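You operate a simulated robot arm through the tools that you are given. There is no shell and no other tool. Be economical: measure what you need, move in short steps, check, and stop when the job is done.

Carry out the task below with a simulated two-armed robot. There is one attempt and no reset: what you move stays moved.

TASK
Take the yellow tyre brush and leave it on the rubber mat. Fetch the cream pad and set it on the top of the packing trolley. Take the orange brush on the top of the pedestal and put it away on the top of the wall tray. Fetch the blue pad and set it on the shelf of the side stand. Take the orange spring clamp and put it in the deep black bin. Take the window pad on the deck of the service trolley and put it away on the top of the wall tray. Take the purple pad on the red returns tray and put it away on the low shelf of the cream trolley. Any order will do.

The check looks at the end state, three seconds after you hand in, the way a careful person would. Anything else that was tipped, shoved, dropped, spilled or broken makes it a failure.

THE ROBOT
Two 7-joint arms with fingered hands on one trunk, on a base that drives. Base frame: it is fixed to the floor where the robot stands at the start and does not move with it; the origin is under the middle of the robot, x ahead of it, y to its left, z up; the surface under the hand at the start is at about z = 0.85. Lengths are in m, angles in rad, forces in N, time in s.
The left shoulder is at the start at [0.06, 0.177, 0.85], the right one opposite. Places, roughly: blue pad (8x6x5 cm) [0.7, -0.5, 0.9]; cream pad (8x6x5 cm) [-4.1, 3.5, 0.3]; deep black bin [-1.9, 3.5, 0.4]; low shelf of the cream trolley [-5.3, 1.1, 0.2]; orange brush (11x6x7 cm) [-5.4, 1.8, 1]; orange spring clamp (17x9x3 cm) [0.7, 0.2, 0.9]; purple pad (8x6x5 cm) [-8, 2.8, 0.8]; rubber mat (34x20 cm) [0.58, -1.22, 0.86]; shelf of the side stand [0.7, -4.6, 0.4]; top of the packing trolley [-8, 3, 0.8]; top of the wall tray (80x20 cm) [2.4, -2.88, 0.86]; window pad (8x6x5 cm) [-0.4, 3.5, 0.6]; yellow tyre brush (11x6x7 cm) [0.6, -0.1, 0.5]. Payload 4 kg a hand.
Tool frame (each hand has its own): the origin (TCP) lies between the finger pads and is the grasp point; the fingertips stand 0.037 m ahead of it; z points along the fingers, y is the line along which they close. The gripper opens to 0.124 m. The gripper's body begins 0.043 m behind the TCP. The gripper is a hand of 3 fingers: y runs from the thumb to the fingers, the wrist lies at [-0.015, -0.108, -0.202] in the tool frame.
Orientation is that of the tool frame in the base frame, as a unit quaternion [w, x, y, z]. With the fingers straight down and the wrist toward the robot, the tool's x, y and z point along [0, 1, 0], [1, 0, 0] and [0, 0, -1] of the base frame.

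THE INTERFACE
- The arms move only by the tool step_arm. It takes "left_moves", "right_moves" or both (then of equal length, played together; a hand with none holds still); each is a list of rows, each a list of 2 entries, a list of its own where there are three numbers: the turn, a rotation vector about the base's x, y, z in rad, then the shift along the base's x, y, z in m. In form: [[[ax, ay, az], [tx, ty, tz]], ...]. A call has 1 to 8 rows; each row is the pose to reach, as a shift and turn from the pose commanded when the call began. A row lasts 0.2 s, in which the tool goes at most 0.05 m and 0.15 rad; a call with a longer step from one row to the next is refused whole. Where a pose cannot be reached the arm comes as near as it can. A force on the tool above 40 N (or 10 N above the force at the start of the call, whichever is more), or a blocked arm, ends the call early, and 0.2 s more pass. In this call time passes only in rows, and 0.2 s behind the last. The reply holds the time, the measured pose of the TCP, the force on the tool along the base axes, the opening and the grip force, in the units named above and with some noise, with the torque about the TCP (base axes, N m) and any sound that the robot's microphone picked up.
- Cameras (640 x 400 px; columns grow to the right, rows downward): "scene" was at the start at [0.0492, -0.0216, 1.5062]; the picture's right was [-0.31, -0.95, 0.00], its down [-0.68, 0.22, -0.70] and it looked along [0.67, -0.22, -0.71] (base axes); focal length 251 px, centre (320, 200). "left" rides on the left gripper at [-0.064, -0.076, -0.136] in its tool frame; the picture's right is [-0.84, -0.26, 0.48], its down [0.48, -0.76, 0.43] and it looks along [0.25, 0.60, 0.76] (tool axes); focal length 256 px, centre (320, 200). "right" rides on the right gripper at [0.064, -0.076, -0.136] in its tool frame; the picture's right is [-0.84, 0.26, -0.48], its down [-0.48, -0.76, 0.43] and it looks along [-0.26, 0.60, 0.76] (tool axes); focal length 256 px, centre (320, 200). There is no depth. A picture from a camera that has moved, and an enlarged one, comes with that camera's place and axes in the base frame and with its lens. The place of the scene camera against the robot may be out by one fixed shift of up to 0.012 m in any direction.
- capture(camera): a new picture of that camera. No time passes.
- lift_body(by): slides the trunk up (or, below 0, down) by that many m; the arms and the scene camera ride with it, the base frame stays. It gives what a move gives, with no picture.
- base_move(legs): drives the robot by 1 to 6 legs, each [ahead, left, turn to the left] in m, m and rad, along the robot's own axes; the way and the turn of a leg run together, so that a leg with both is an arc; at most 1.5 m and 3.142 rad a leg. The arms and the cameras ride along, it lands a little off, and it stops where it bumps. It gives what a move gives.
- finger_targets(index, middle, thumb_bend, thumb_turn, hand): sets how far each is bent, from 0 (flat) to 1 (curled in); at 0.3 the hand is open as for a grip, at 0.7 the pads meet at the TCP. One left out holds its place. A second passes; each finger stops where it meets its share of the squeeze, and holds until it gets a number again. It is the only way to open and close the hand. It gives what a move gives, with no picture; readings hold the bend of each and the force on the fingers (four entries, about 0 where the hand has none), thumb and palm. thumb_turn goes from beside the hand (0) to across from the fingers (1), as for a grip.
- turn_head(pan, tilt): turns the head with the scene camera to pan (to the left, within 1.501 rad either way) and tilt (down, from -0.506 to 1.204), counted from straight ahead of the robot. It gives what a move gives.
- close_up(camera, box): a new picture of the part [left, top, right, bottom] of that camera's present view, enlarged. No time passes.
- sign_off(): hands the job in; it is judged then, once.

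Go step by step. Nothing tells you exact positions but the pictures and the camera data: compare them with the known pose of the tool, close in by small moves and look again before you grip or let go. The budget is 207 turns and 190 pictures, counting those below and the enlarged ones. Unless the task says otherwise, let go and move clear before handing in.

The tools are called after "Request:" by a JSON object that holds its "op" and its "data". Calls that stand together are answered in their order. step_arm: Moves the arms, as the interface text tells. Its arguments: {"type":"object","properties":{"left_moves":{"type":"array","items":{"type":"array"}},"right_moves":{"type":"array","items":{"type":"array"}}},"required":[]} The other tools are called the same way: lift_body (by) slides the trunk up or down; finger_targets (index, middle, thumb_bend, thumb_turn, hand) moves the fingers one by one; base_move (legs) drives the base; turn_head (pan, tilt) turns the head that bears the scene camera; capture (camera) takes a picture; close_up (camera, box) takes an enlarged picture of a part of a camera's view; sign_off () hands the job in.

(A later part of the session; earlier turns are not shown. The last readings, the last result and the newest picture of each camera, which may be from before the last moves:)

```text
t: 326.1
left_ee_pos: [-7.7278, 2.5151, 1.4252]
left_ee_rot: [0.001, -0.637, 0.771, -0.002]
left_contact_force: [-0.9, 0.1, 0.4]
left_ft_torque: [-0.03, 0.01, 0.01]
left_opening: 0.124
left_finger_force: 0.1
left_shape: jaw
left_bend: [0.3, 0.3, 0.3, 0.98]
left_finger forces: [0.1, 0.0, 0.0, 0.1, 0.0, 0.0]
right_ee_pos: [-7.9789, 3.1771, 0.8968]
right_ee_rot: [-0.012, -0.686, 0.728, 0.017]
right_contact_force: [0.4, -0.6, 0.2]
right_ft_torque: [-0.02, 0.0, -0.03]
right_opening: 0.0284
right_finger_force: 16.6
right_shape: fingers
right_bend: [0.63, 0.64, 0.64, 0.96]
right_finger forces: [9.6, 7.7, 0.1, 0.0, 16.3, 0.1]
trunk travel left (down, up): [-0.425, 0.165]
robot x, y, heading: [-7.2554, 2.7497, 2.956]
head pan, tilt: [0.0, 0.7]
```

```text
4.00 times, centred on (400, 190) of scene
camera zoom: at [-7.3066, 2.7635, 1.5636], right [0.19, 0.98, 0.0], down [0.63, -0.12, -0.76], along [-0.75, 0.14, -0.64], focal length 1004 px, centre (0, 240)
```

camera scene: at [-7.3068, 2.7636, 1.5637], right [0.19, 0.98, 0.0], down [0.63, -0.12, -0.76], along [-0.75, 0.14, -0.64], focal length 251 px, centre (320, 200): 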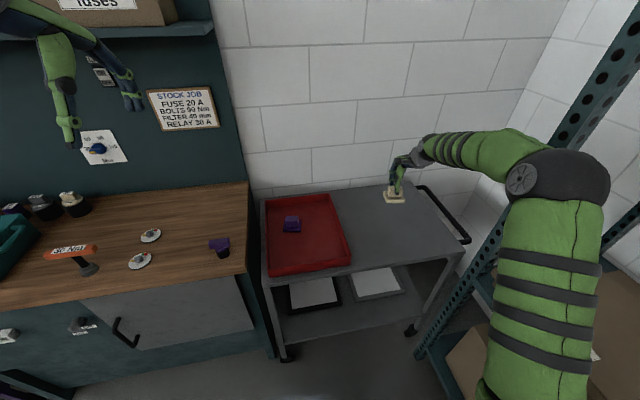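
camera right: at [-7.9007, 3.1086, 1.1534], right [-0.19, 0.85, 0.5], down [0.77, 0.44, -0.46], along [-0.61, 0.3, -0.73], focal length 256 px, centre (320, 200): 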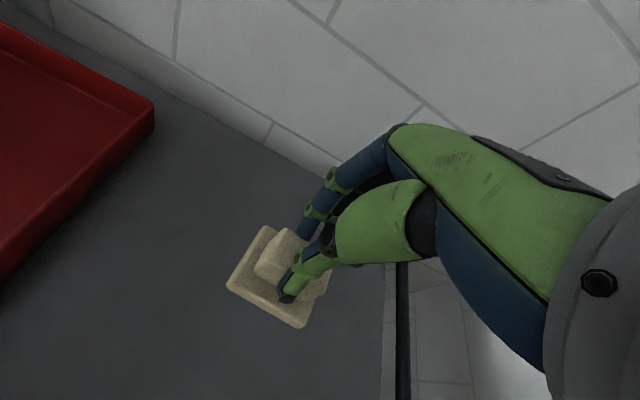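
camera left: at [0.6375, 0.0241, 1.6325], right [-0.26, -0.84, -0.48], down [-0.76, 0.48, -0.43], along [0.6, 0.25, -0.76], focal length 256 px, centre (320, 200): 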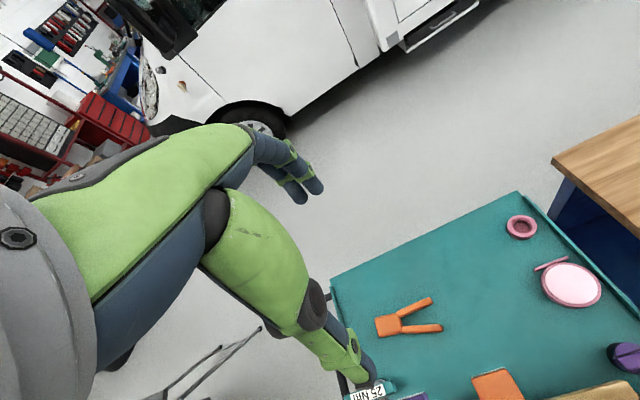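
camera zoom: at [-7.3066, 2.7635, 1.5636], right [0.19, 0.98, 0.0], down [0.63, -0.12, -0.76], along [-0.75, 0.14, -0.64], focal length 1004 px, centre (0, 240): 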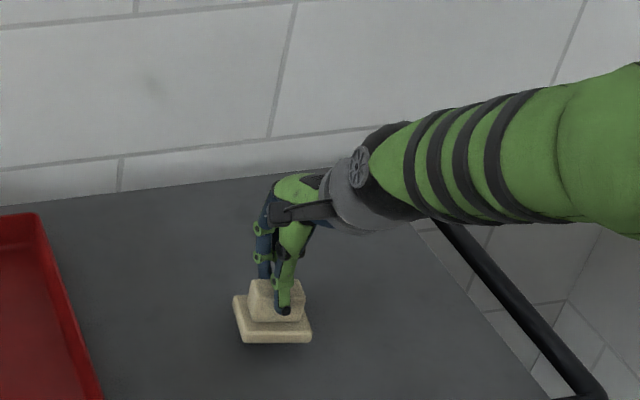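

Almost down; a few more small steps.

Request:
{"op": "step_arm", "data": {"right_moves": [[[0, 0, 0], [0, 0, -0.008]], [[0, 0, 0], [0, 0, -0.016]], [[0, 0, 0], [0, 0, -0.024]], [[0, 0, 0], [0, 0, -0.032]], [[0, 0, 0], [0, 0, -0.04]]]}}

Request:
{"op": "close_up", "data": {"camera": "scene", "box": [320, 140, 480, 240]}}

```text
t: 327.1
left_ee_pos: [-7.7252, 2.5165, 1.4267]
left_ee_rot: [0.001, -0.637, 0.771, -0.001]
left_contact_force: [0.6, 0.3, -0.3]
left_ft_torque: [-0.01, -0.01, 0.0]
left_opening: 0.1237
left_finger_force: 0.0
left_shape: jaw
left_bend: [0.3, 0.3, 0.3, 0.98]
left_finger forces: [0.0, 0.0, 0.0, 0.1, 0.1, 0.0]
right_ee_pos: [-7.9835, 3.1783, 0.8779]
right_ee_rot: [-0.018, -0.685, 0.728, 0.025]
right_contact_force: [8.7, -2.4, 20.2]
right_ft_torque: [-0.19, -0.38, 0.07]
right_opening: 0.029
right_finger_force: 22.5
right_shape: fingers
right_bend: [0.64, 0.66, 0.63, 0.95]
right_finger forces: [8.8, 7.0, 0.1, 0.0, 29.4, 0.0]
trunk travel left (down, up): [-0.425, 0.165]
robot x, y, heading: [-7.2515, 2.748, 2.952]
head pan, tilt: [0.0, 0.7]
stopped in row 5 (right hand): the force on the tool passed its limit at 45 N (the readings are from after the stop); the commanded pose is now the measured one
```

```text
4.00 times, centred on (400, 190) of scene
camera zoom: at [-7.3041, 2.7624, 1.5639], right [0.19, 0.98, 0.0], down [0.63, -0.12, -0.77], along [-0.75, 0.15, -0.64], focal length 1004 px, centre (0, 240)
```

zoom: 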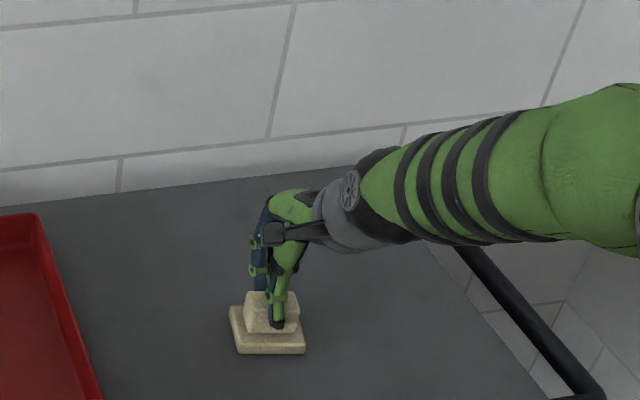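

The pad is on the trolley top. I ease off a touch and release, then rise.

Request:
{"op": "step_arm", "data": {"right_moves": [[[0, 0, 0], [0.002, 0, 0.003]]]}}

Request:
{"op": "finger_targets", "data": {"hand": "right", "index": 0.3, "middle": 0.3, "thumb_bend": 0.3}}

Request:
{"op": "step_arm", "data": {"right_moves": [[[0, 0, 0], [0, 0, 0.05]], [[0, 0, 0], [0, 0, 0.1]], [[0, 0, 0], [0, 0, 0.15]], [[0, 0, 0], [0, 0, 0.2]]]}}

Request:
{"op": "capture", "data": {"camera": "right"}}

Request:
{"op": "close_up", "data": {"camera": "scene", "box": [240, 160, 480, 310]}}

```text
t: 327.6
left_ee_pos: [-7.7264, 2.5154, 1.4264]
left_ee_rot: [0.001, -0.637, 0.771, -0.001]
left_contact_force: [-0.2, 0.6, 0.9]
left_ft_torque: [0.01, -0.02, -0.01]
left_opening: 0.1238
left_finger_force: 0.2
left_shape: jaw
left_bend: [0.3, 0.3, 0.3, 0.98]
left_finger forces: [0.0, 0.1, 0.0, 0.1, 0.0, 0.0]
right_ee_pos: [-7.9813, 3.1773, 0.8779]
right_ee_rot: [-0.017, -0.685, 0.728, 0.024]
right_contact_force: [-1.3, 0.2, 15.2]
right_ft_torque: [-0.04, 0.09, 0.03]
right_opening: 0.0289
right_finger_force: 21.0
right_shape: fingers
right_bend: [0.63, 0.65, 0.63, 0.96]
right_finger forces: [11.4, 9.3, 0.1, 0.0, 21.7, 0.1]
trunk travel left (down, up): [-0.425, 0.165]
robot x, y, heading: [-7.2561, 2.7489, 2.954]
head pan, tilt: [0.0, 0.7]
```

```text
t: 328.6
left_ee_pos: [-7.7277, 2.5163, 1.4243]
left_ee_rot: [-0.001, -0.637, 0.771, -0.001]
left_contact_force: [0.3, 0.0, -0.8]
left_ft_torque: [-0.01, -0.01, -0.02]
left_opening: 0.1236
left_finger_force: 0.0
left_shape: jaw
left_bend: [0.3, 0.3, 0.3, 0.98]
left_finger forces: [0.0, 0.0, 0.0, 0.0, 0.0, 0.1]
right_ee_pos: [-7.9805, 3.1766, 0.8761]
right_ee_rot: [-0.016, -0.684, 0.729, 0.022]
right_contact_force: [1.4, -0.4, 0.8]
right_ft_torque: [0.0, 0.0, -0.03]
right_opening: 0.123
right_finger_force: 0.1
right_shape: fingers
right_bend: [0.3, 0.3, 0.3, 0.97]
right_finger forces: [0.0, 0.0, 0.0, 0.0, 0.0, 0.0]
trunk travel left (down, up): [-0.425, 0.165]
robot x, y, heading: [-7.2558, 2.7488, 2.952]
head pan, tilt: [0.0, 0.7]
```

```text
t: 329.6
left_ee_pos: [-7.7265, 2.5153, 1.4257]
left_ee_rot: [0.0, -0.637, 0.771, -0.001]
left_contact_force: [0.0, -0.3, -0.1]
left_ft_torque: [-0.01, 0.02, -0.04]
left_opening: 0.1235
left_finger_force: 0.0
left_shape: jaw
left_bend: [0.3, 0.3, 0.3, 0.98]
left_finger forces: [0.1, 0.0, 0.0, 0.1, 0.1, 0.0]
right_ee_pos: [-7.9808, 3.1811, 1.0773]
right_ee_rot: [-0.015, -0.685, 0.728, 0.022]
right_contact_force: [-0.5, 0.7, 0.9]
right_ft_torque: [0.02, -0.02, 0.01]
right_opening: 0.1233
right_finger_force: 0.1
right_shape: fingers
right_bend: [0.3, 0.3, 0.3, 0.97]
right_finger forces: [0.0, 0.0, 0.0, 0.0, 0.0, 0.1]
trunk travel left (down, up): [-0.425, 0.165]
robot x, y, heading: [-7.2527, 2.7531, 2.951]
head pan, tilt: [0.0, 0.7]
```

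```text
80 pictures are left
camera right: at [-7.9017, 3.1097, 1.2097], right [-0.18, 0.85, 0.5], down [0.76, 0.44, -0.47], along [-0.62, 0.3, -0.73], focal length 256 px, centre (320, 200)
```

right: 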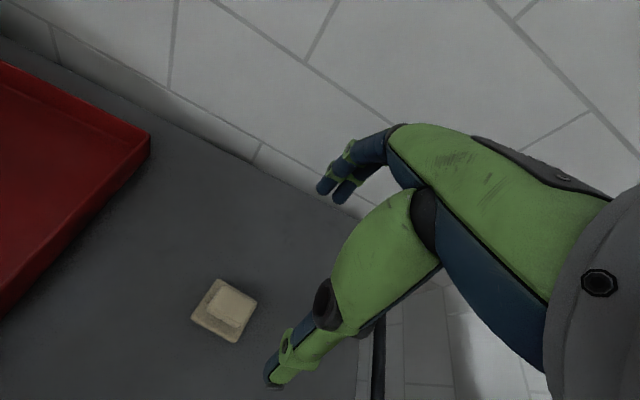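

```text
2.67 times, centred on (360, 235) of scene
camera zoom: at [-7.3058, 2.7631, 1.5636], right [0.19, 0.98, 0.0], down [0.63, -0.12, -0.77], along [-0.75, 0.14, -0.64], focal length 669 px, centre (213, 107)
```

zoom: 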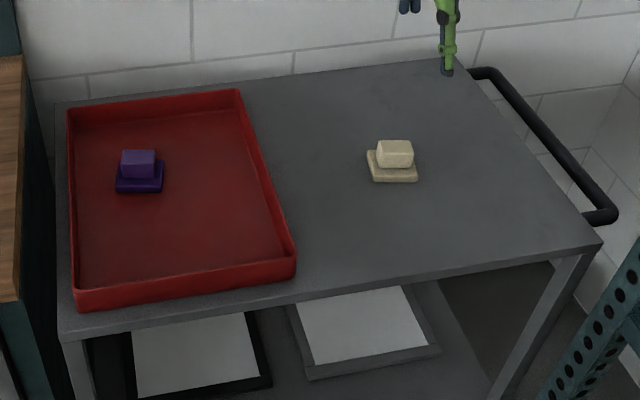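

The cream pad sits on the trolley top. Next, the purple pad in the red tray at about (-8.02, 2.785); I shift left and bring the hand above it.

Request:
{"op": "base_move", "data": {"legs": [[0, 0.2, 0]]}}

Request:
{"op": "step_arm", "data": {"right_moves": [[[0, 0, -0.05], [0, -0.04, 0]], [[0, 0, -0.1], [0, -0.08, 0]], [[0, 0, -0.14], [0, -0.12, 0]], [[0, 0, -0.14], [0, -0.16, 0]], [[0, 0, -0.14], [0, -0.2, 0]]]}}

Request:
{"op": "capture", "data": {"camera": "right"}}

```text
t: 331.1
left_ee_pos: [-7.7646, 2.3172, 1.4251]
left_ee_rot: [0.0, -0.637, 0.771, -0.001]
left_contact_force: [0.0, 0.2, 0.7]
left_ft_torque: [0.01, 0.03, -0.01]
left_opening: 0.1237
left_finger_force: 0.1
left_shape: jaw
left_bend: [0.3, 0.3, 0.3, 0.98]
left_finger forces: [0.0, 0.0, 0.1, 0.1, 0.1, 0.0]
right_ee_pos: [-8.0193, 2.9819, 1.0756]
right_ee_rot: [-0.015, -0.685, 0.728, 0.022]
right_contact_force: [-0.3, -0.4, 0.3]
right_ft_torque: [0.04, 0.03, 0.02]
right_opening: 0.1234
right_finger_force: 0.1
right_shape: fingers
right_bend: [0.3, 0.3, 0.3, 0.98]
right_finger forces: [0.1, 0.1, 0.0, 0.0, 0.0, 0.1]
trunk travel left (down, up): [-0.425, 0.165]
robot x, y, heading: [-7.2922, 2.5494, 2.949]
head pan, tilt: [0.0, 0.7]
```

```text
t: 332.4
left_ee_pos: [-7.7652, 2.3168, 1.4259]
left_ee_rot: [0.0, -0.637, 0.771, -0.001]
left_contact_force: [0.3, -0.4, -0.4]
left_ft_torque: [0.01, 0.02, -0.02]
left_opening: 0.1237
left_finger_force: 0.0
left_shape: jaw
left_bend: [0.3, 0.3, 0.3, 0.98]
left_finger forces: [0.1, 0.1, 0.1, 0.1, 0.1, 0.1]
right_ee_pos: [-8.0206, 2.7806, 1.0759]
right_ee_rot: [-0.014, -0.632, 0.774, 0.024]
right_contact_force: [0.8, 0.0, 0.2]
right_ft_torque: [0.0, -0.01, 0.02]
right_opening: 0.1232
right_finger_force: 0.0
right_shape: fingers
right_bend: [0.3, 0.3, 0.3, 0.98]
right_finger forces: [0.1, 0.0, 0.1, 0.0, 0.1, 0.1]
trunk travel left (down, up): [-0.425, 0.165]
robot x, y, heading: [-7.294, 2.5481, 2.954]
head pan, tilt: [0.0, 0.7]
```

```text
78 pictures are left
camera right: at [-7.9509, 2.7005, 1.208], right [-0.06, 0.86, 0.5], down [0.82, 0.33, -0.47], along [-0.57, 0.38, -0.73], focal length 256 px, centre (320, 200)
```

right: 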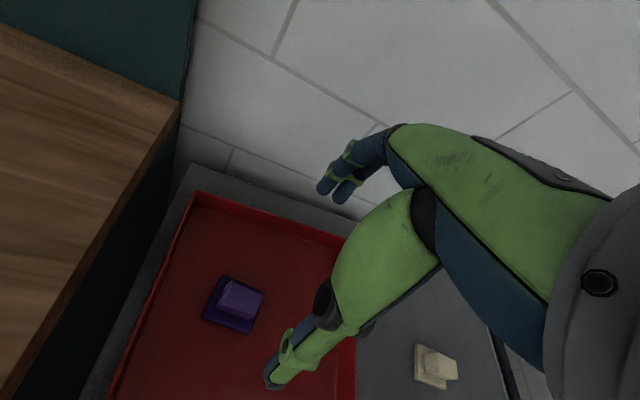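

The hand is aligned with the purple pad. I descend into the tray.

Request:
{"op": "step_arm", "data": {"right_moves": [[[0, 0, 0], [0, -0.006, -0.05]], [[0, 0, 0], [0, -0.006, -0.1]], [[0, 0, 0], [0, -0.006, -0.15]], [[0, 0, 0], [0, -0.006, -0.18]], [[0, 0, 0], [0, -0.006, -0.192]], [[0, 0, 0], [0, -0.006, -0.2]]]}}

Request:
{"op": "capture", "data": {"camera": "right"}}

```text
refused: row 1 steps farther than a row can; nothing moved
```

```text
77 pictures are left
camera right: at [-7.9509, 2.7005, 1.208], right [-0.06, 0.86, 0.5], down [0.82, 0.33, -0.47], along [-0.57, 0.38, -0.73], focal length 256 px, centre (320, 200)
```

right: 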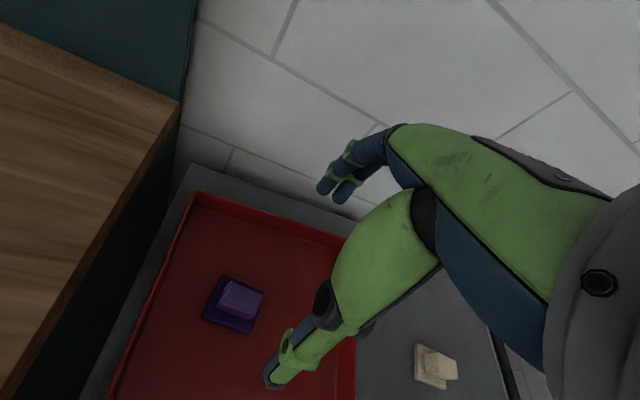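

Row too long; I repeat with slightly shorter steps.

Request:
{"op": "step_arm", "data": {"right_moves": [[[0, 0, 0], [0, -0.006, -0.045]], [[0, 0, 0], [0, -0.006, -0.09]], [[0, 0, 0], [0, -0.006, -0.135]], [[0, 0, 0], [0, -0.006, -0.17]], [[0, 0, 0], [0, -0.006, -0.187]], [[0, 0, 0], [0, -0.006, -0.198]]]}}

Request:
{"op": "capture", "data": {"camera": "right"}}

Request:
{"op": "close_up", "data": {"camera": "scene", "box": [240, 140, 400, 240]}}

```text
t: 333.8
left_ee_pos: [-7.7651, 2.318, 1.4253]
left_ee_rot: [0.0, -0.637, 0.771, -0.001]
left_contact_force: [0.6, 0.9, 0.4]
left_ft_torque: [-0.03, 0.01, -0.06]
left_opening: 0.1242
left_finger_force: 0.0
left_shape: jaw
left_bend: [0.3, 0.3, 0.3, 0.98]
left_finger forces: [0.0, 0.1, 0.0, 0.0, 0.0, 0.0]
right_ee_pos: [-8.0191, 2.7757, 0.878]
right_ee_rot: [-0.014, -0.632, 0.775, 0.023]
right_contact_force: [0.2, -0.5, -0.3]
right_ft_torque: [0.01, 0.02, 0.01]
right_opening: 0.1231
right_finger_force: 0.1
right_shape: fingers
right_bend: [0.3, 0.3, 0.3, 0.98]
right_finger forces: [0.0, 0.2, 0.0, 0.0, 0.1, 0.1]
trunk travel left (down, up): [-0.425, 0.165]
robot x, y, heading: [-7.2962, 2.5525, 2.945]
head pan, tilt: [0.0, 0.7]
```

```text
76 pictures are left
camera right: at [-7.9508, 2.6961, 1.0112], right [-0.06, 0.86, 0.5], down [0.82, 0.33, -0.47], along [-0.57, 0.38, -0.72], focal length 256 px, centre (320, 200)
```

right: 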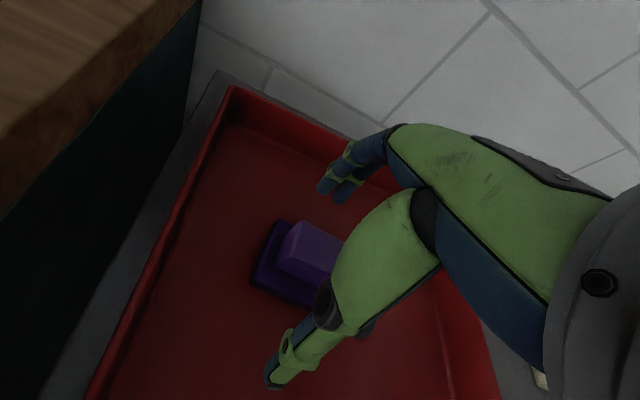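

```text
4.00 times, centred on (320, 190) of scene
camera zoom: at [-7.3446, 2.5652, 1.5637], right [0.19, 0.98, 0.0], down [0.63, -0.12, -0.76], along [-0.75, 0.14, -0.64], focal length 1004 px, centre (320, 240)
```

zoom: 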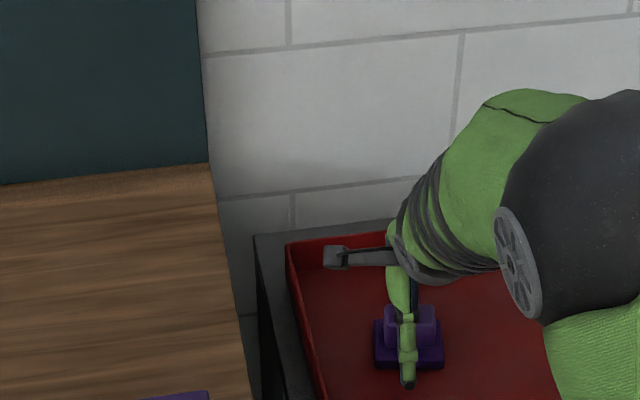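

Good alignment; I lower a few millimetres, close and lift.

Request:
{"op": "step_arm", "data": {"right_moves": [[[0, 0, 0], [0, 0, -0.005]]]}}

Request:
{"op": "finger_targets", "data": {"hand": "right", "index": 0.7, "middle": 0.7, "thumb_bend": 0.7}}

Request:
{"op": "step_arm", "data": {"right_moves": [[[0, 0, 0], [0, 0, 0.04]], [[0, 0, 0], [0, 0, 0.085]], [[0, 0, 0], [0, 0, 0.13]], [[0, 0, 0], [0, 0, 0.175]], [[0, 0, 0], [0, 0, 0.22]]]}}

Request:
{"op": "capture", "data": {"camera": "right"}}

```text
t: 334.1
left_ee_pos: [-7.764, 2.3187, 1.4244]
left_ee_rot: [0.0, -0.637, 0.771, -0.001]
left_contact_force: [0.7, -0.3, -0.1]
left_ft_torque: [-0.03, 0.0, 0.0]
left_opening: 0.124
left_finger_force: 0.1
left_shape: jaw
left_bend: [0.3, 0.3, 0.3, 0.98]
left_finger forces: [0.1, 0.1, 0.0, 0.1, 0.0, 0.1]
right_ee_pos: [-8.0196, 2.7767, 0.8735]
right_ee_rot: [-0.015, -0.632, 0.775, 0.023]
right_contact_force: [0.5, -0.2, -0.2]
right_ft_torque: [-0.02, 0.03, 0.01]
right_opening: 0.1234
right_finger_force: 0.0
right_shape: fingers
right_bend: [0.3, 0.3, 0.3, 0.98]
right_finger forces: [0.1, 0.1, 0.0, 0.0, 0.0, 0.1]
trunk travel left (down, up): [-0.425, 0.165]
robot x, y, heading: [-7.2942, 2.5526, 2.954]
head pan, tilt: [0.0, 0.7]
```

```text
t: 335.1
left_ee_pos: [-7.7641, 2.3178, 1.426]
left_ee_rot: [0.0, -0.637, 0.771, -0.001]
left_contact_force: [-0.2, 0.3, -0.1]
left_ft_torque: [0.02, 0.04, -0.01]
left_opening: 0.1237
left_finger_force: 0.0
left_shape: jaw
left_bend: [0.3, 0.3, 0.3, 0.98]
left_finger forces: [0.0, 0.0, 0.0, 0.0, 0.1, 0.1]
right_ee_pos: [-8.0186, 2.7754, 0.8749]
right_ee_rot: [-0.015, -0.632, 0.775, 0.024]
right_contact_force: [-0.3, 0.1, 10.5]
right_ft_torque: [0.11, 0.39, 0.09]
right_opening: 0.0333
right_finger_force: 25.2
right_shape: fingers
right_bend: [0.61, 0.62, 0.63, 0.96]
right_finger forces: [12.8, 11.4, 0.0, 0.0, 25.5, 0.0]
trunk travel left (down, up): [-0.425, 0.165]
robot x, y, heading: [-7.2908, 2.5529, 2.954]
head pan, tilt: [0.0, 0.7]
```

```text
t: 336.4
left_ee_pos: [-7.7642, 2.3171, 1.4263]
left_ee_rot: [-0.001, -0.636, 0.772, -0.002]
left_contact_force: [0.2, -0.2, 0.4]
left_ft_torque: [-0.03, -0.04, 0.01]
left_opening: 0.1237
left_finger_force: 0.1
left_shape: jaw
left_bend: [0.3, 0.3, 0.3, 0.98]
left_finger forces: [0.0, 0.1, 0.0, 0.0, 0.0, 0.0]
right_ee_pos: [-8.0211, 2.7737, 1.0952]
right_ee_rot: [-0.014, -0.632, 0.774, 0.023]
right_contact_force: [0.0, -0.8, -0.3]
right_ft_torque: [0.04, -0.04, 0.0]
right_opening: 0.0319
right_finger_force: 23.5
right_shape: fingers
right_bend: [0.61, 0.63, 0.64, 0.96]
right_finger forces: [12.8, 10.0, 0.0, 0.0, 24.0, 0.1]
trunk travel left (down, up): [-0.425, 0.165]
robot x, y, heading: [-7.2907, 2.5526, 2.953]
head pan, tilt: [0.0, 0.7]
```

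```text
74 pictures are left
camera right: at [-7.9522, 2.6938, 1.228], right [-0.06, 0.86, 0.5], down [0.82, 0.33, -0.47], along [-0.57, 0.38, -0.73], focal length 256 px, centre (320, 200)
```

right: 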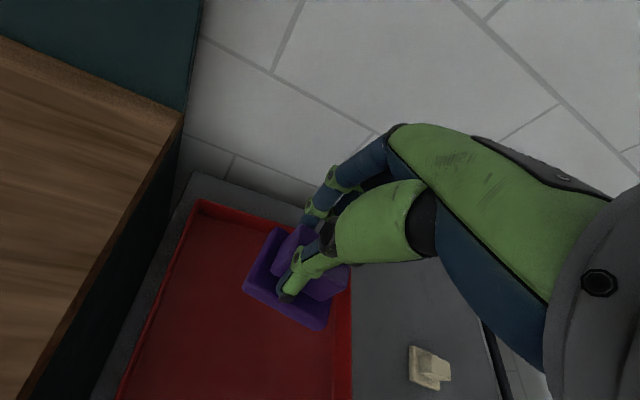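

The purple pad is held. I back away and turn toward the cream trolley to look at its low shelf.

Request:
{"op": "base_move", "data": {"legs": [[-0.9, 0, 0], [0, 0, 2.4]]}}

Request:
{"op": "turn_head", "data": {"pan": 0.1, "tilt": 0.6}}

Request:
{"op": "capture", "data": {"camera": "scene"}}

```text
t: 346.6
left_ee_pos: [-5.9264, 2.2104, 1.4255]
left_ee_rot: [-0.001, 0.958, 0.288, 0.001]
left_contact_force: [-0.3, -0.4, -0.7]
left_ft_torque: [-0.02, 0.0, 0.01]
left_opening: 0.1241
left_finger_force: 0.0
left_shape: jaw
left_bend: [0.3, 0.3, 0.3, 0.98]
left_finger forces: [0.0, 0.0, 0.0, 0.1, 0.0, 0.0]
right_ee_pos: [-6.0738, 1.7089, 1.0947]
right_ee_rot: [0.027, 0.959, 0.283, 0.005]
right_contact_force: [0.3, 0.5, -0.5]
right_ft_torque: [0.02, 0.02, 0.0]
right_opening: 0.0308
right_finger_force: 22.7
right_shape: fingers
right_bend: [0.61, 0.63, 0.64, 0.96]
right_finger forces: [12.3, 9.8, 0.1, 0.1, 23.3, 0.1]
trunk travel left (down, up): [-0.425, 0.165]
robot x, y, heading: [-6.4276, 2.3823, -0.979]
head pan, tilt: [0.0, 0.7]
```

```text
t: 347.2
left_ee_pos: [-5.927, 2.2103, 1.4253]
left_ee_rot: [-0.001, 0.958, 0.288, 0.0]
left_contact_force: [0.1, -0.7, 0.2]
left_ft_torque: [-0.01, 0.01, 0.01]
left_opening: 0.1238
left_finger_force: 0.0
left_shape: jaw
left_bend: [0.3, 0.3, 0.3, 0.98]
left_finger forces: [0.0, 0.1, 0.1, 0.1, 0.0, 0.0]
right_ee_pos: [-6.0742, 1.7074, 1.0941]
right_ee_rot: [0.027, 0.959, 0.283, 0.004]
right_contact_force: [-0.2, 0.3, -1.0]
right_ft_torque: [-0.03, 0.01, 0.01]
right_opening: 0.0306
right_finger_force: 22.5
right_shape: fingers
right_bend: [0.61, 0.63, 0.64, 0.96]
right_finger forces: [12.3, 9.7, 0.0, 0.0, 23.3, 0.0]
trunk travel left (down, up): [-0.425, 0.165]
robot x, y, heading: [-6.4221, 2.3864, -0.986]
head pan, tilt: [0.099, 0.6]
```

```text
73 pictures are left
camera scene: at [-6.3838, 2.3446, 1.5722], right [-0.78, -0.63, 0.0], down [-0.36, 0.44, -0.82], along [0.52, -0.64, -0.57], focal length 251 px, centre (320, 200)
```

scene: 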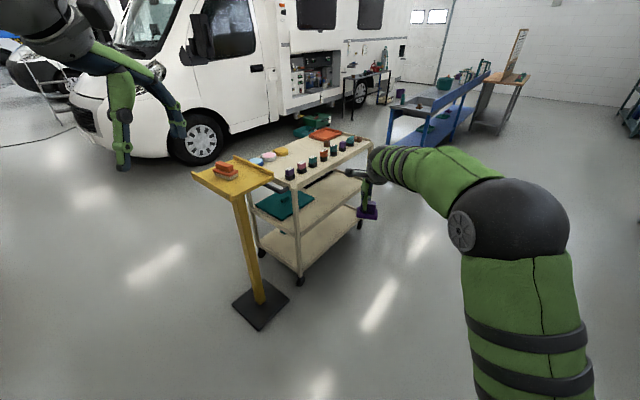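

The cream trolley's long open side faces west at x≈-5.5 (y 0.63 to 1.51), low shelf empty. I'll face east, keep clear of the pedestal, and slide south in front of it.

Request:
{"op": "base_move", "data": {"legs": [[-0.2, 0, 0], [0, 0, 0.985], [-0.2, 0, 0], [0, -1.35, 0]]}}

Request:
{"op": "turn_head", "data": {"pan": 0.0, "tilt": 0.6}}

Request:
{"op": "capture", "data": {"camera": "scene"}}

```text
t: 358.8
left_ee_pos: [-6.3352, 1.5236, 1.4253]
left_ee_rot: [0.0, 0.717, 0.697, 0.0]
left_contact_force: [0.2, 1.2, 0.1]
left_ft_torque: [0.01, 0.02, 0.03]
left_opening: 0.1237
left_finger_force: 0.0
left_shape: jaw
left_bend: [0.3, 0.3, 0.3, 0.98]
left_finger forces: [0.0, 0.0, 0.1, 0.1, 0.0, 0.1]
right_ee_pos: [-6.009, 1.1147, 1.0942]
right_ee_rot: [0.021, 0.72, 0.694, 0.017]
right_contact_force: [0.0, -0.1, -0.5]
right_ft_torque: [0.02, -0.01, -0.02]
right_opening: 0.0302
right_finger_force: 21.7
right_shape: fingers
right_bend: [0.61, 0.63, 0.65, 0.96]
right_finger forces: [12.3, 9.5, 0.1, 0.0, 23.1, 0.0]
trunk travel left (down, up): [-0.425, 0.165]
robot x, y, heading: [-6.7599, 1.213, -0.034]
head pan, tilt: [0.099, 0.6]
```

```text
t: 359.5
left_ee_pos: [-6.336, 1.5234, 1.4252]
left_ee_rot: [-0.001, 0.717, 0.697, 0.0]
left_contact_force: [0.0, 0.4, -0.7]
left_ft_torque: [-0.01, 0.0, 0.0]
left_opening: 0.1239
left_finger_force: 0.1
left_shape: jaw
left_bend: [0.3, 0.3, 0.3, 0.98]
left_finger forces: [0.0, 0.1, 0.0, 0.0, 0.0, 0.0]
right_ee_pos: [-6.0087, 1.1141, 1.0947]
right_ee_rot: [0.022, 0.72, 0.693, 0.016]
right_contact_force: [0.0, 0.2, -1.1]
right_ft_torque: [-0.01, 0.01, 0.0]
right_opening: 0.0304
right_finger_force: 22.3
right_shape: fingers
right_bend: [0.61, 0.63, 0.65, 0.96]
right_finger forces: [12.1, 9.5, 0.0, 0.1, 23.1, 0.0]
trunk travel left (down, up): [-0.425, 0.165]
robot x, y, heading: [-6.7605, 1.2154, -0.028]
head pan, tilt: [0.0, 0.6]
```

```text
72 pictures are left
camera scene: at [-6.7037, 1.2178, 1.5723], right [-0.03, -1.0, 0.0], down [-0.56, 0.01, -0.82], along [0.82, -0.02, -0.57], focal length 251 px, centre (320, 200)
```

scene: 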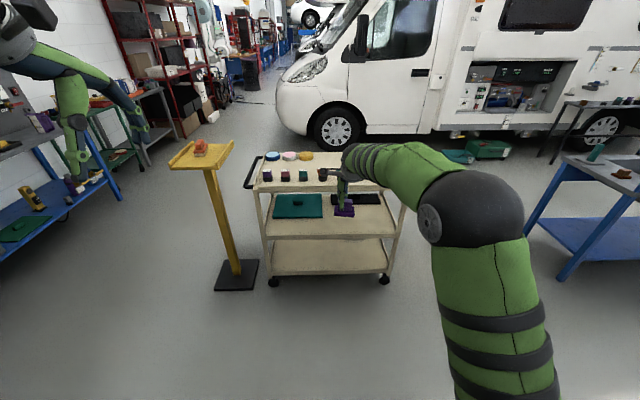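

I lower the trunk fully and bring the hand down in front of the low shelf.

Request:
{"op": "lift_body", "data": {"by": -0.4}}

Request:
{"op": "step_arm", "data": {"right_moves": [[[0, 0, 0], [0, 0, -0.05]], [[0, 0, 0], [0, 0, -0.1]], [[0, 0, 0], [0, 0, -0.15]], [[0, 0, 0], [0, 0, -0.2]], [[0, 0, 0], [0, 0, -0.25]], [[0, 0, 0], [0, 0, -0.3]], [[0, 0, 0], [0, 0, -0.34]]]}}

Request:
{"op": "turn_head", "data": {"pan": 0.0, "tilt": 0.6}}

Request:
{"op": "capture", "data": {"camera": "scene"}}

Request:
{"op": "capture", "data": {"camera": "right"}}

```text
t: 363.3
left_ee_pos: [-6.3359, 1.5232, 1.0245]
left_ee_rot: [-0.001, 0.717, 0.697, 0.0]
left_contact_force: [0.6, -0.3, 0.3]
left_ft_torque: [-0.02, 0.02, 0.0]
left_opening: 0.1238
left_finger_force: 0.0
left_shape: jaw
left_bend: [0.3, 0.3, 0.3, 0.98]
left_finger forces: [0.0, 0.0, 0.0, 0.0, 0.0, 0.0]
right_ee_pos: [-6.0083, 1.1144, 0.6945]
right_ee_rot: [0.022, 0.72, 0.694, 0.017]
right_contact_force: [0.6, -0.6, -0.3]
right_ft_torque: [0.02, 0.01, 0.02]
right_opening: 0.0304
right_finger_force: 22.5
right_shape: fingers
right_bend: [0.61, 0.63, 0.65, 0.96]
right_finger forces: [12.1, 9.5, 0.0, 0.0, 23.0, 0.0]
trunk travel left (down, up): [-0.025, 0.565]
robot x, y, heading: [-6.7654, 1.2125, -0.026]
head pan, tilt: [0.0, 0.6]
```

```text
t: 364.9
left_ee_pos: [-6.3355, 1.5235, 1.0265]
left_ee_rot: [-0.001, 0.716, 0.698, -0.001]
left_contact_force: [-0.4, -0.6, 0.7]
left_ft_torque: [-0.01, -0.02, -0.03]
left_opening: 0.1239
left_finger_force: 0.0
left_shape: jaw
left_bend: [0.3, 0.3, 0.3, 0.98]
left_finger forces: [0.1, 0.0, 0.1, 0.0, 0.0, 0.1]
right_ee_pos: [-6.0072, 1.1148, 0.351]
right_ee_rot: [0.022, 0.721, 0.693, 0.016]
right_contact_force: [-0.1, 0.6, 0.0]
right_ft_torque: [0.01, -0.03, -0.03]
right_opening: 0.0297
right_finger_force: 21.8
right_shape: fingers
right_bend: [0.61, 0.63, 0.65, 0.96]
right_finger forces: [12.1, 9.5, 0.0, 0.0, 23.2, 0.0]
trunk travel left (down, up): [-0.025, 0.565]
robot x, y, heading: [-6.7634, 1.2176, -0.03]
head pan, tilt: [0.0, 0.6]
```

```text
t: 365.5
left_ee_pos: [-6.3357, 1.5236, 1.0259]
left_ee_rot: [-0.001, 0.717, 0.697, 0.0]
left_contact_force: [-0.5, 0.0, -0.3]
left_ft_torque: [-0.02, -0.04, 0.0]
left_opening: 0.1238
left_finger_force: 0.0
left_shape: jaw
left_bend: [0.3, 0.3, 0.3, 0.98]
left_finger forces: [0.0, 0.0, 0.1, 0.0, 0.1, 0.1]
right_ee_pos: [-6.0086, 1.1137, 0.3517]
right_ee_rot: [0.021, 0.72, 0.694, 0.016]
right_contact_force: [-1.5, 0.1, -0.4]
right_ft_torque: [-0.04, 0.01, 0.02]
right_opening: 0.0301
right_finger_force: 22.4
right_shape: fingers
right_bend: [0.61, 0.63, 0.65, 0.96]
right_finger forces: [12.1, 9.6, 0.0, 0.0, 23.2, 0.1]
trunk travel left (down, up): [-0.025, 0.565]
robot x, y, heading: [-6.7636, 1.216, -0.026]
head pan, tilt: [0.0, 0.6]
```

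```text
71 pictures are left
camera scene: at [-6.7038, 1.2177, 1.1723], right [-0.03, -1.0, 0.0], down [-0.56, 0.02, -0.82], along [0.82, -0.02, -0.57], focal length 251 px, centre (320, 200)
```

scene: 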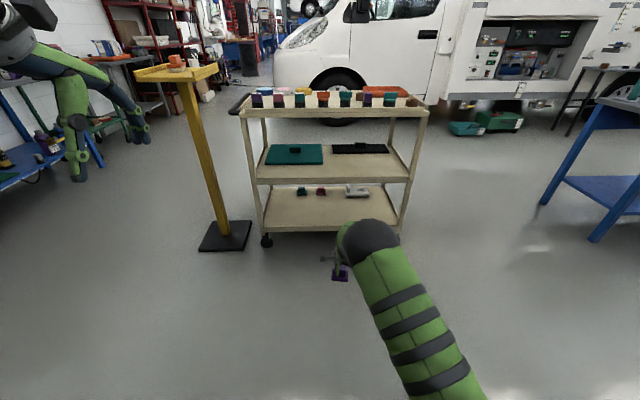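

```text
70 pictures are left
camera right: at [-6.0888, 1.1819, 0.4852], right [0.2, -0.84, 0.5], down [-0.75, -0.46, -0.47], along [0.63, -0.28, -0.72], focal length 256 px, centre (320, 200)
```

right: 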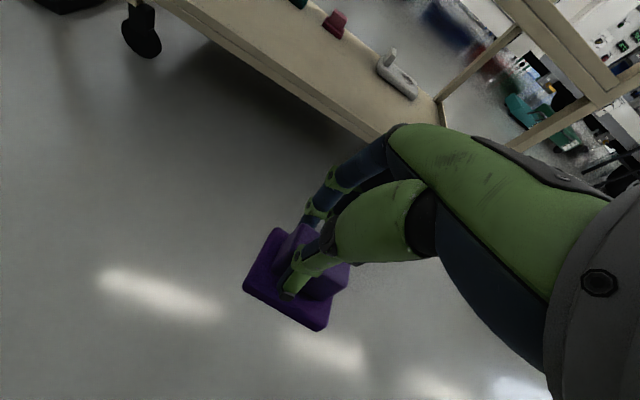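

The low shelf surface is at about z≈0.14, front edge x≈-5.5, with small items only at the rear (x≥-5.2). I tilt the hand a little, lower it and drive in.

Request:
{"op": "step_arm", "data": {"right_moves": [[[0, -0.1, 0], [0, 0, -0.03]], [[0, -0.2, 0], [0, 0, -0.06]], [[0, -0.3, 0], [0, 0, -0.09]]]}}

Request:
{"op": "base_move", "data": {"legs": [[0.45, 0, 0.02]]}}

Request:
{"op": "capture", "data": {"camera": "scene"}}

Request:
{"op": "capture", "data": {"camera": "right"}}

```text
t: 366.3
left_ee_pos: [-6.3352, 1.5243, 1.0252]
left_ee_rot: [-0.002, 0.717, 0.698, 0.0]
left_contact_force: [-0.8, 0.4, -0.3]
left_ft_torque: [0.01, 0.0, 0.0]
left_opening: 0.1239
left_finger_force: 0.1
left_shape: jaw
left_bend: [0.3, 0.3, 0.3, 0.98]
left_finger forces: [0.1, 0.1, 0.0, 0.1, 0.1, 0.0]
right_ee_pos: [-6.0062, 1.1148, 0.2626]
right_ee_rot: [0.127, 0.71, 0.682, 0.124]
right_contact_force: [-0.4, -0.1, -0.5]
right_ft_torque: [0.01, 0.04, -0.03]
right_opening: 0.0299
right_finger_force: 22.1
right_shape: fingers
right_bend: [0.62, 0.63, 0.65, 0.96]
right_finger forces: [12.0, 9.5, 0.1, 0.1, 23.4, 0.0]
trunk travel left (down, up): [-0.025, 0.565]
robot x, y, heading: [-6.7632, 1.2149, -0.032]
head pan, tilt: [0.0, 0.6]
```

```text
t: 369.0
left_ee_pos: [-5.8921, 1.5203, 1.0255]
left_ee_rot: [-0.001, 0.711, 0.703, -0.001]
left_contact_force: [0.1, -0.1, -0.1]
left_ft_torque: [0.01, 0.01, 0.0]
left_opening: 0.1239
left_finger_force: 0.1
left_shape: jaw
left_bend: [0.3, 0.3, 0.3, 0.98]
left_finger forces: [0.0, 0.0, 0.0, 0.0, 0.0, 0.0]
right_ee_pos: [-5.5577, 1.1167, 0.263]
right_ee_rot: [0.124, 0.705, 0.687, 0.125]
right_contact_force: [-0.4, -0.4, -1.1]
right_ft_torque: [-0.01, 0.03, 0.04]
right_opening: 0.0297
right_finger_force: 22.5
right_shape: fingers
right_bend: [0.62, 0.63, 0.65, 0.96]
right_finger forces: [12.2, 9.4, 0.0, 0.0, 23.4, 0.0]
trunk travel left (down, up): [-0.025, 0.565]
robot x, y, heading: [-6.3151, 1.2055, -0.013]
head pan, tilt: [0.0, 0.6]
```

```text
69 pictures are left
camera scene: at [-6.255, 1.2096, 1.1723], right [-0.01, -1.0, 0.0], down [-0.56, 0.01, -0.83], along [0.82, -0.01, -0.56], focal length 251 px, centre (320, 200)
```

scene: 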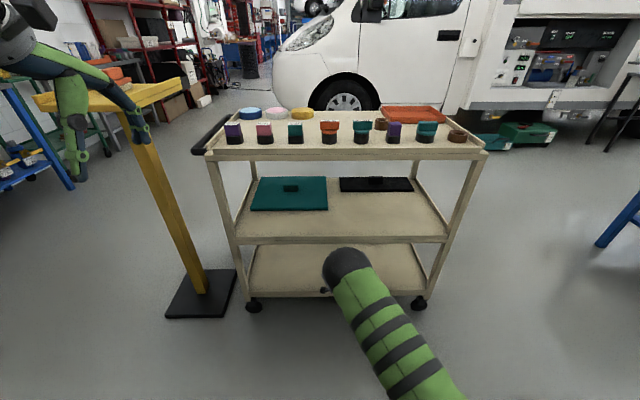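

```text
68 pictures are left
camera right: at [-5.6739, 1.1827, 0.3655], right [0.05, -0.84, 0.54], down [-0.57, -0.47, -0.67], along [0.82, -0.27, -0.51], focal length 256 px, centre (320, 200)
```

right: 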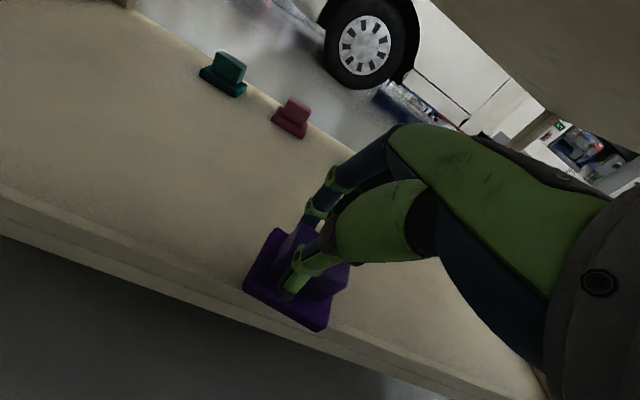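

The shelf edge triangulates to x≈-5.537, z≈0.16, and the space is clear. I move the arm in above the shelf.

Request:
{"op": "step_arm", "data": {"right_moves": [[[0, 0, 0], [0.045, 0, 0]], [[0, 0, 0], [0.09, 0, 0]], [[0, 0, 0], [0.135, 0, 0]], [[0, 0, 0], [0.145, 0, -0.01]]]}}

Request:
{"op": "capture", "data": {"camera": "right"}}

Request:
{"op": "close_up", "data": {"camera": "scene", "box": [220, 200, 460, 350]}}

```text
t: 370.0
left_ee_pos: [-5.8904, 1.5206, 1.0261]
left_ee_rot: [-0.001, 0.712, 0.702, 0.0]
left_contact_force: [-0.8, -0.3, 0.1]
left_ft_torque: [-0.03, -0.04, 0.0]
left_opening: 0.1237
left_finger_force: 0.0
left_shape: jaw
left_bend: [0.3, 0.3, 0.3, 0.98]
left_finger forces: [0.0, 0.0, 0.1, 0.1, 0.0, 0.0]
right_ee_pos: [-5.4113, 1.1158, 0.2522]
right_ee_rot: [0.123, 0.705, 0.687, 0.124]
right_contact_force: [-0.1, 0.3, -0.5]
right_ft_torque: [0.04, 0.0, -0.02]
right_opening: 0.0299
right_finger_force: 21.6
right_shape: fingers
right_bend: [0.62, 0.63, 0.65, 0.96]
right_finger forces: [12.1, 9.4, 0.1, 0.0, 23.1, 0.0]
trunk travel left (down, up): [-0.025, 0.565]
robot x, y, heading: [-6.3155, 1.2076, -0.014]
head pan, tilt: [0.0, 0.6]
```

```text
67 pictures are left
camera right: at [-5.5287, 1.1813, 0.3555], right [0.05, -0.84, 0.54], down [-0.57, -0.47, -0.67], along [0.82, -0.27, -0.51], focal length 256 px, centre (320, 200)
```

right: 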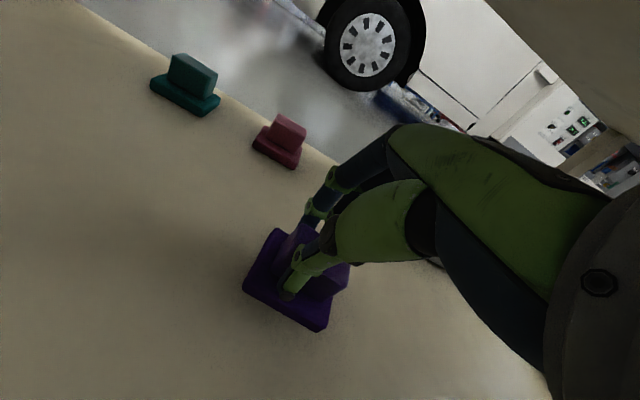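

```text
2.67 times, centred on (340, 275) of scene
camera zoom: at [-6.255, 1.2096, 1.1723], right [-0.01, -1.0, 0.0], down [-0.56, 0.01, -0.83], along [0.82, -0.01, -0.56], focal length 669 px, centre (267, 0)
```

zoom: 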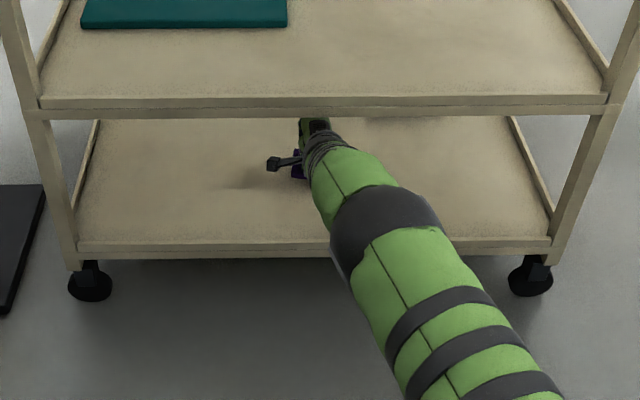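

Now I level the pad and lower it gently to the shelf.

Request:
{"op": "step_arm", "data": {"right_moves": [[[0, 0.1, 0], [0, 0, -0.005]], [[0, 0.2, 0], [0, 0, -0.012]], [[0, 0.27, 0], [0, 0, -0.02]], [[0, 0.27, 0], [0, 0, -0.028]], [[0, 0.27, 0], [0, 0, -0.036]], [[0, 0.27, 0], [0, 0, -0.044]]]}}

Request:
{"op": "capture", "data": {"camera": "right"}}

```text
t: 370.9
left_ee_pos: [-5.8931, 1.5191, 1.0271]
left_ee_rot: [0.0, 0.712, 0.702, 0.0]
left_contact_force: [-0.3, -0.8, 0.3]
left_ft_torque: [0.01, 0.01, -0.03]
left_opening: 0.1239
left_finger_force: 0.0
left_shape: jaw
left_bend: [0.3, 0.3, 0.3, 0.98]
left_finger forces: [0.0, 0.0, 0.0, 0.0, 0.0, 0.0]
right_ee_pos: [-5.4107, 1.1151, 0.234]
right_ee_rot: [0.035, 0.715, 0.698, 0.036]
right_contact_force: [-6.3, 1.2, 34.0]
right_ft_torque: [0.21, -0.34, 0.11]
right_opening: 0.0329
right_finger_force: 31.2
right_shape: fingers
right_bend: [0.61, 0.63, 0.63, 0.95]
right_finger forces: [12.6, 11.2, 0.0, 0.0, 39.2, 0.0]
trunk travel left (down, up): [-0.025, 0.565]
robot x, y, heading: [-6.3176, 1.21, -0.016]
head pan, tilt: [0.0, 0.6]
stopped in row 4 (right hand): the force on the tool passed its limit at 50 N (the readings are from after the stop); the commanded pose is now the measured one
```

```text
65 pictures are left
camera right: at [-5.4985, 1.1814, 0.3642], right [0.19, -0.84, 0.5], down [-0.72, -0.46, -0.51], along [0.67, -0.27, -0.7], focal length 256 px, centre (320, 200)
```

right: 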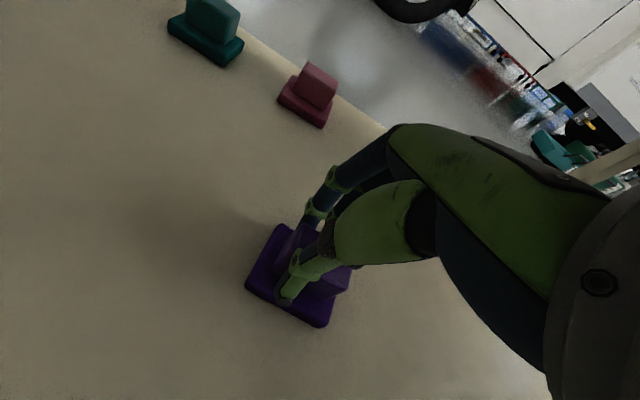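

Contact. I ease off, release, then tilt the fingers up over the pad before backing out.

Request:
{"op": "step_arm", "data": {"right_moves": [[[0, 0, 0], [0.0, 0, 0.004]]]}}

Request:
{"op": "finger_targets", "data": {"hand": "right", "index": 0.3, "middle": 0.3, "thumb_bend": 0.3}}

Request:
{"op": "step_arm", "data": {"right_moves": [[[0, -0.12, 0], [-0.002, 0, 0.015]], [[0, -0.24, 0], [-0.006, 0, 0.03]], [[0, -0.36, 0], [-0.01, 0, 0.042]], [[0, -0.48, 0], [-0.015, 0, 0.052]], [[0, -0.6, 0], [-0.02, 0, 0.062]]]}}

Request:
{"op": "capture", "data": {"camera": "right"}}

```text
t: 371.3
left_ee_pos: [-5.8921, 1.5209, 1.026]
left_ee_rot: [-0.001, 0.712, 0.702, 0.0]
left_contact_force: [-0.4, -0.2, 0.0]
left_ft_torque: [0.0, 0.0, 0.03]
left_opening: 0.124
left_finger_force: 0.1
left_shape: jaw
left_bend: [0.3, 0.3, 0.3, 0.98]
left_finger forces: [0.1, 0.1, 0.1, 0.1, 0.0, 0.0]
right_ee_pos: [-5.4114, 1.1158, 0.234]
right_ee_rot: [0.036, 0.715, 0.698, 0.037]
right_contact_force: [-5.5, 0.0, 35.7]
right_ft_torque: [0.17, -0.41, 0.1]
right_opening: 0.0323
right_finger_force: 31.7
right_shape: fingers
right_bend: [0.61, 0.62, 0.63, 0.95]
right_finger forces: [13.0, 11.4, 0.0, 0.1, 39.0, 0.0]
trunk travel left (down, up): [-0.025, 0.565]
robot x, y, heading: [-6.3162, 1.2064, -0.019]
head pan, tilt: [0.0, 0.6]
stopped in row 1 (right hand): the force on the tool passed its limit at 48 N (the readings are from after the stop); the commanded pose is now the measured one
```

```text
t: 372.3
left_ee_pos: [-5.8927, 1.5193, 1.026]
left_ee_rot: [-0.001, 0.712, 0.702, 0.0]
left_contact_force: [-0.2, -0.1, -0.1]
left_ft_torque: [0.02, 0.0, 0.05]
left_opening: 0.1238
left_finger_force: 0.0
left_shape: jaw
left_bend: [0.3, 0.3, 0.3, 0.98]
left_finger forces: [0.0, 0.0, 0.1, 0.0, 0.0, 0.0]
right_ee_pos: [-5.4113, 1.1166, 0.2334]
right_ee_rot: [0.034, 0.715, 0.698, 0.037]
right_contact_force: [-0.1, 0.0, -0.2]
right_ft_torque: [-0.01, 0.01, -0.04]
right_opening: 0.1233
right_finger_force: 0.0
right_shape: fingers
right_bend: [0.3, 0.3, 0.3, 0.97]
right_finger forces: [0.1, 0.1, 0.0, 0.0, 0.0, 0.1]
trunk travel left (down, up): [-0.025, 0.565]
robot x, y, heading: [-6.3174, 1.2094, -0.016]
head pan, tilt: [0.0, 0.6]
```

```text
t: 373.5
left_ee_pos: [-5.8925, 1.5198, 1.026]
left_ee_rot: [-0.001, 0.712, 0.702, 0.0]
left_contact_force: [0.3, 0.6, -0.2]
left_ft_torque: [-0.04, 0.02, -0.04]
left_opening: 0.1238
left_finger_force: 0.2
left_shape: jaw
left_bend: [0.3, 0.3, 0.3, 0.98]
left_finger forces: [0.1, 0.1, 0.0, 0.1, 0.0, 0.0]
right_ee_pos: [-5.4315, 1.1175, 0.2957]
right_ee_rot: [0.24, 0.672, 0.655, 0.247]
right_contact_force: [0.1, 0.1, 0.4]
right_ft_torque: [0.01, -0.02, 0.02]
right_opening: 0.1236
right_finger_force: 0.1
right_shape: fingers
right_bend: [0.3, 0.3, 0.3, 0.98]
right_finger forces: [0.0, 0.0, 0.0, 0.0, 0.0, 0.0]
trunk travel left (down, up): [-0.025, 0.565]
robot x, y, heading: [-6.3202, 1.205, -0.01]
head pan, tilt: [0.0, 0.6]
```

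```text
64 pictures are left
camera right: at [-5.5763, 1.1828, 0.3536], right [-0.13, -0.84, 0.52], down [-0.31, -0.46, -0.83], along [0.94, -0.27, -0.2], focal length 256 px, centre (320, 200)
```

right: 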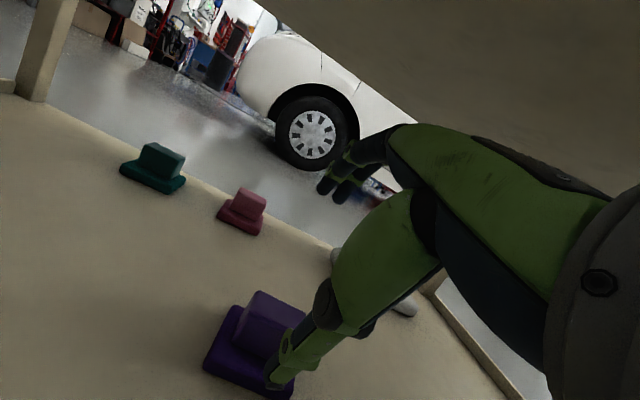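

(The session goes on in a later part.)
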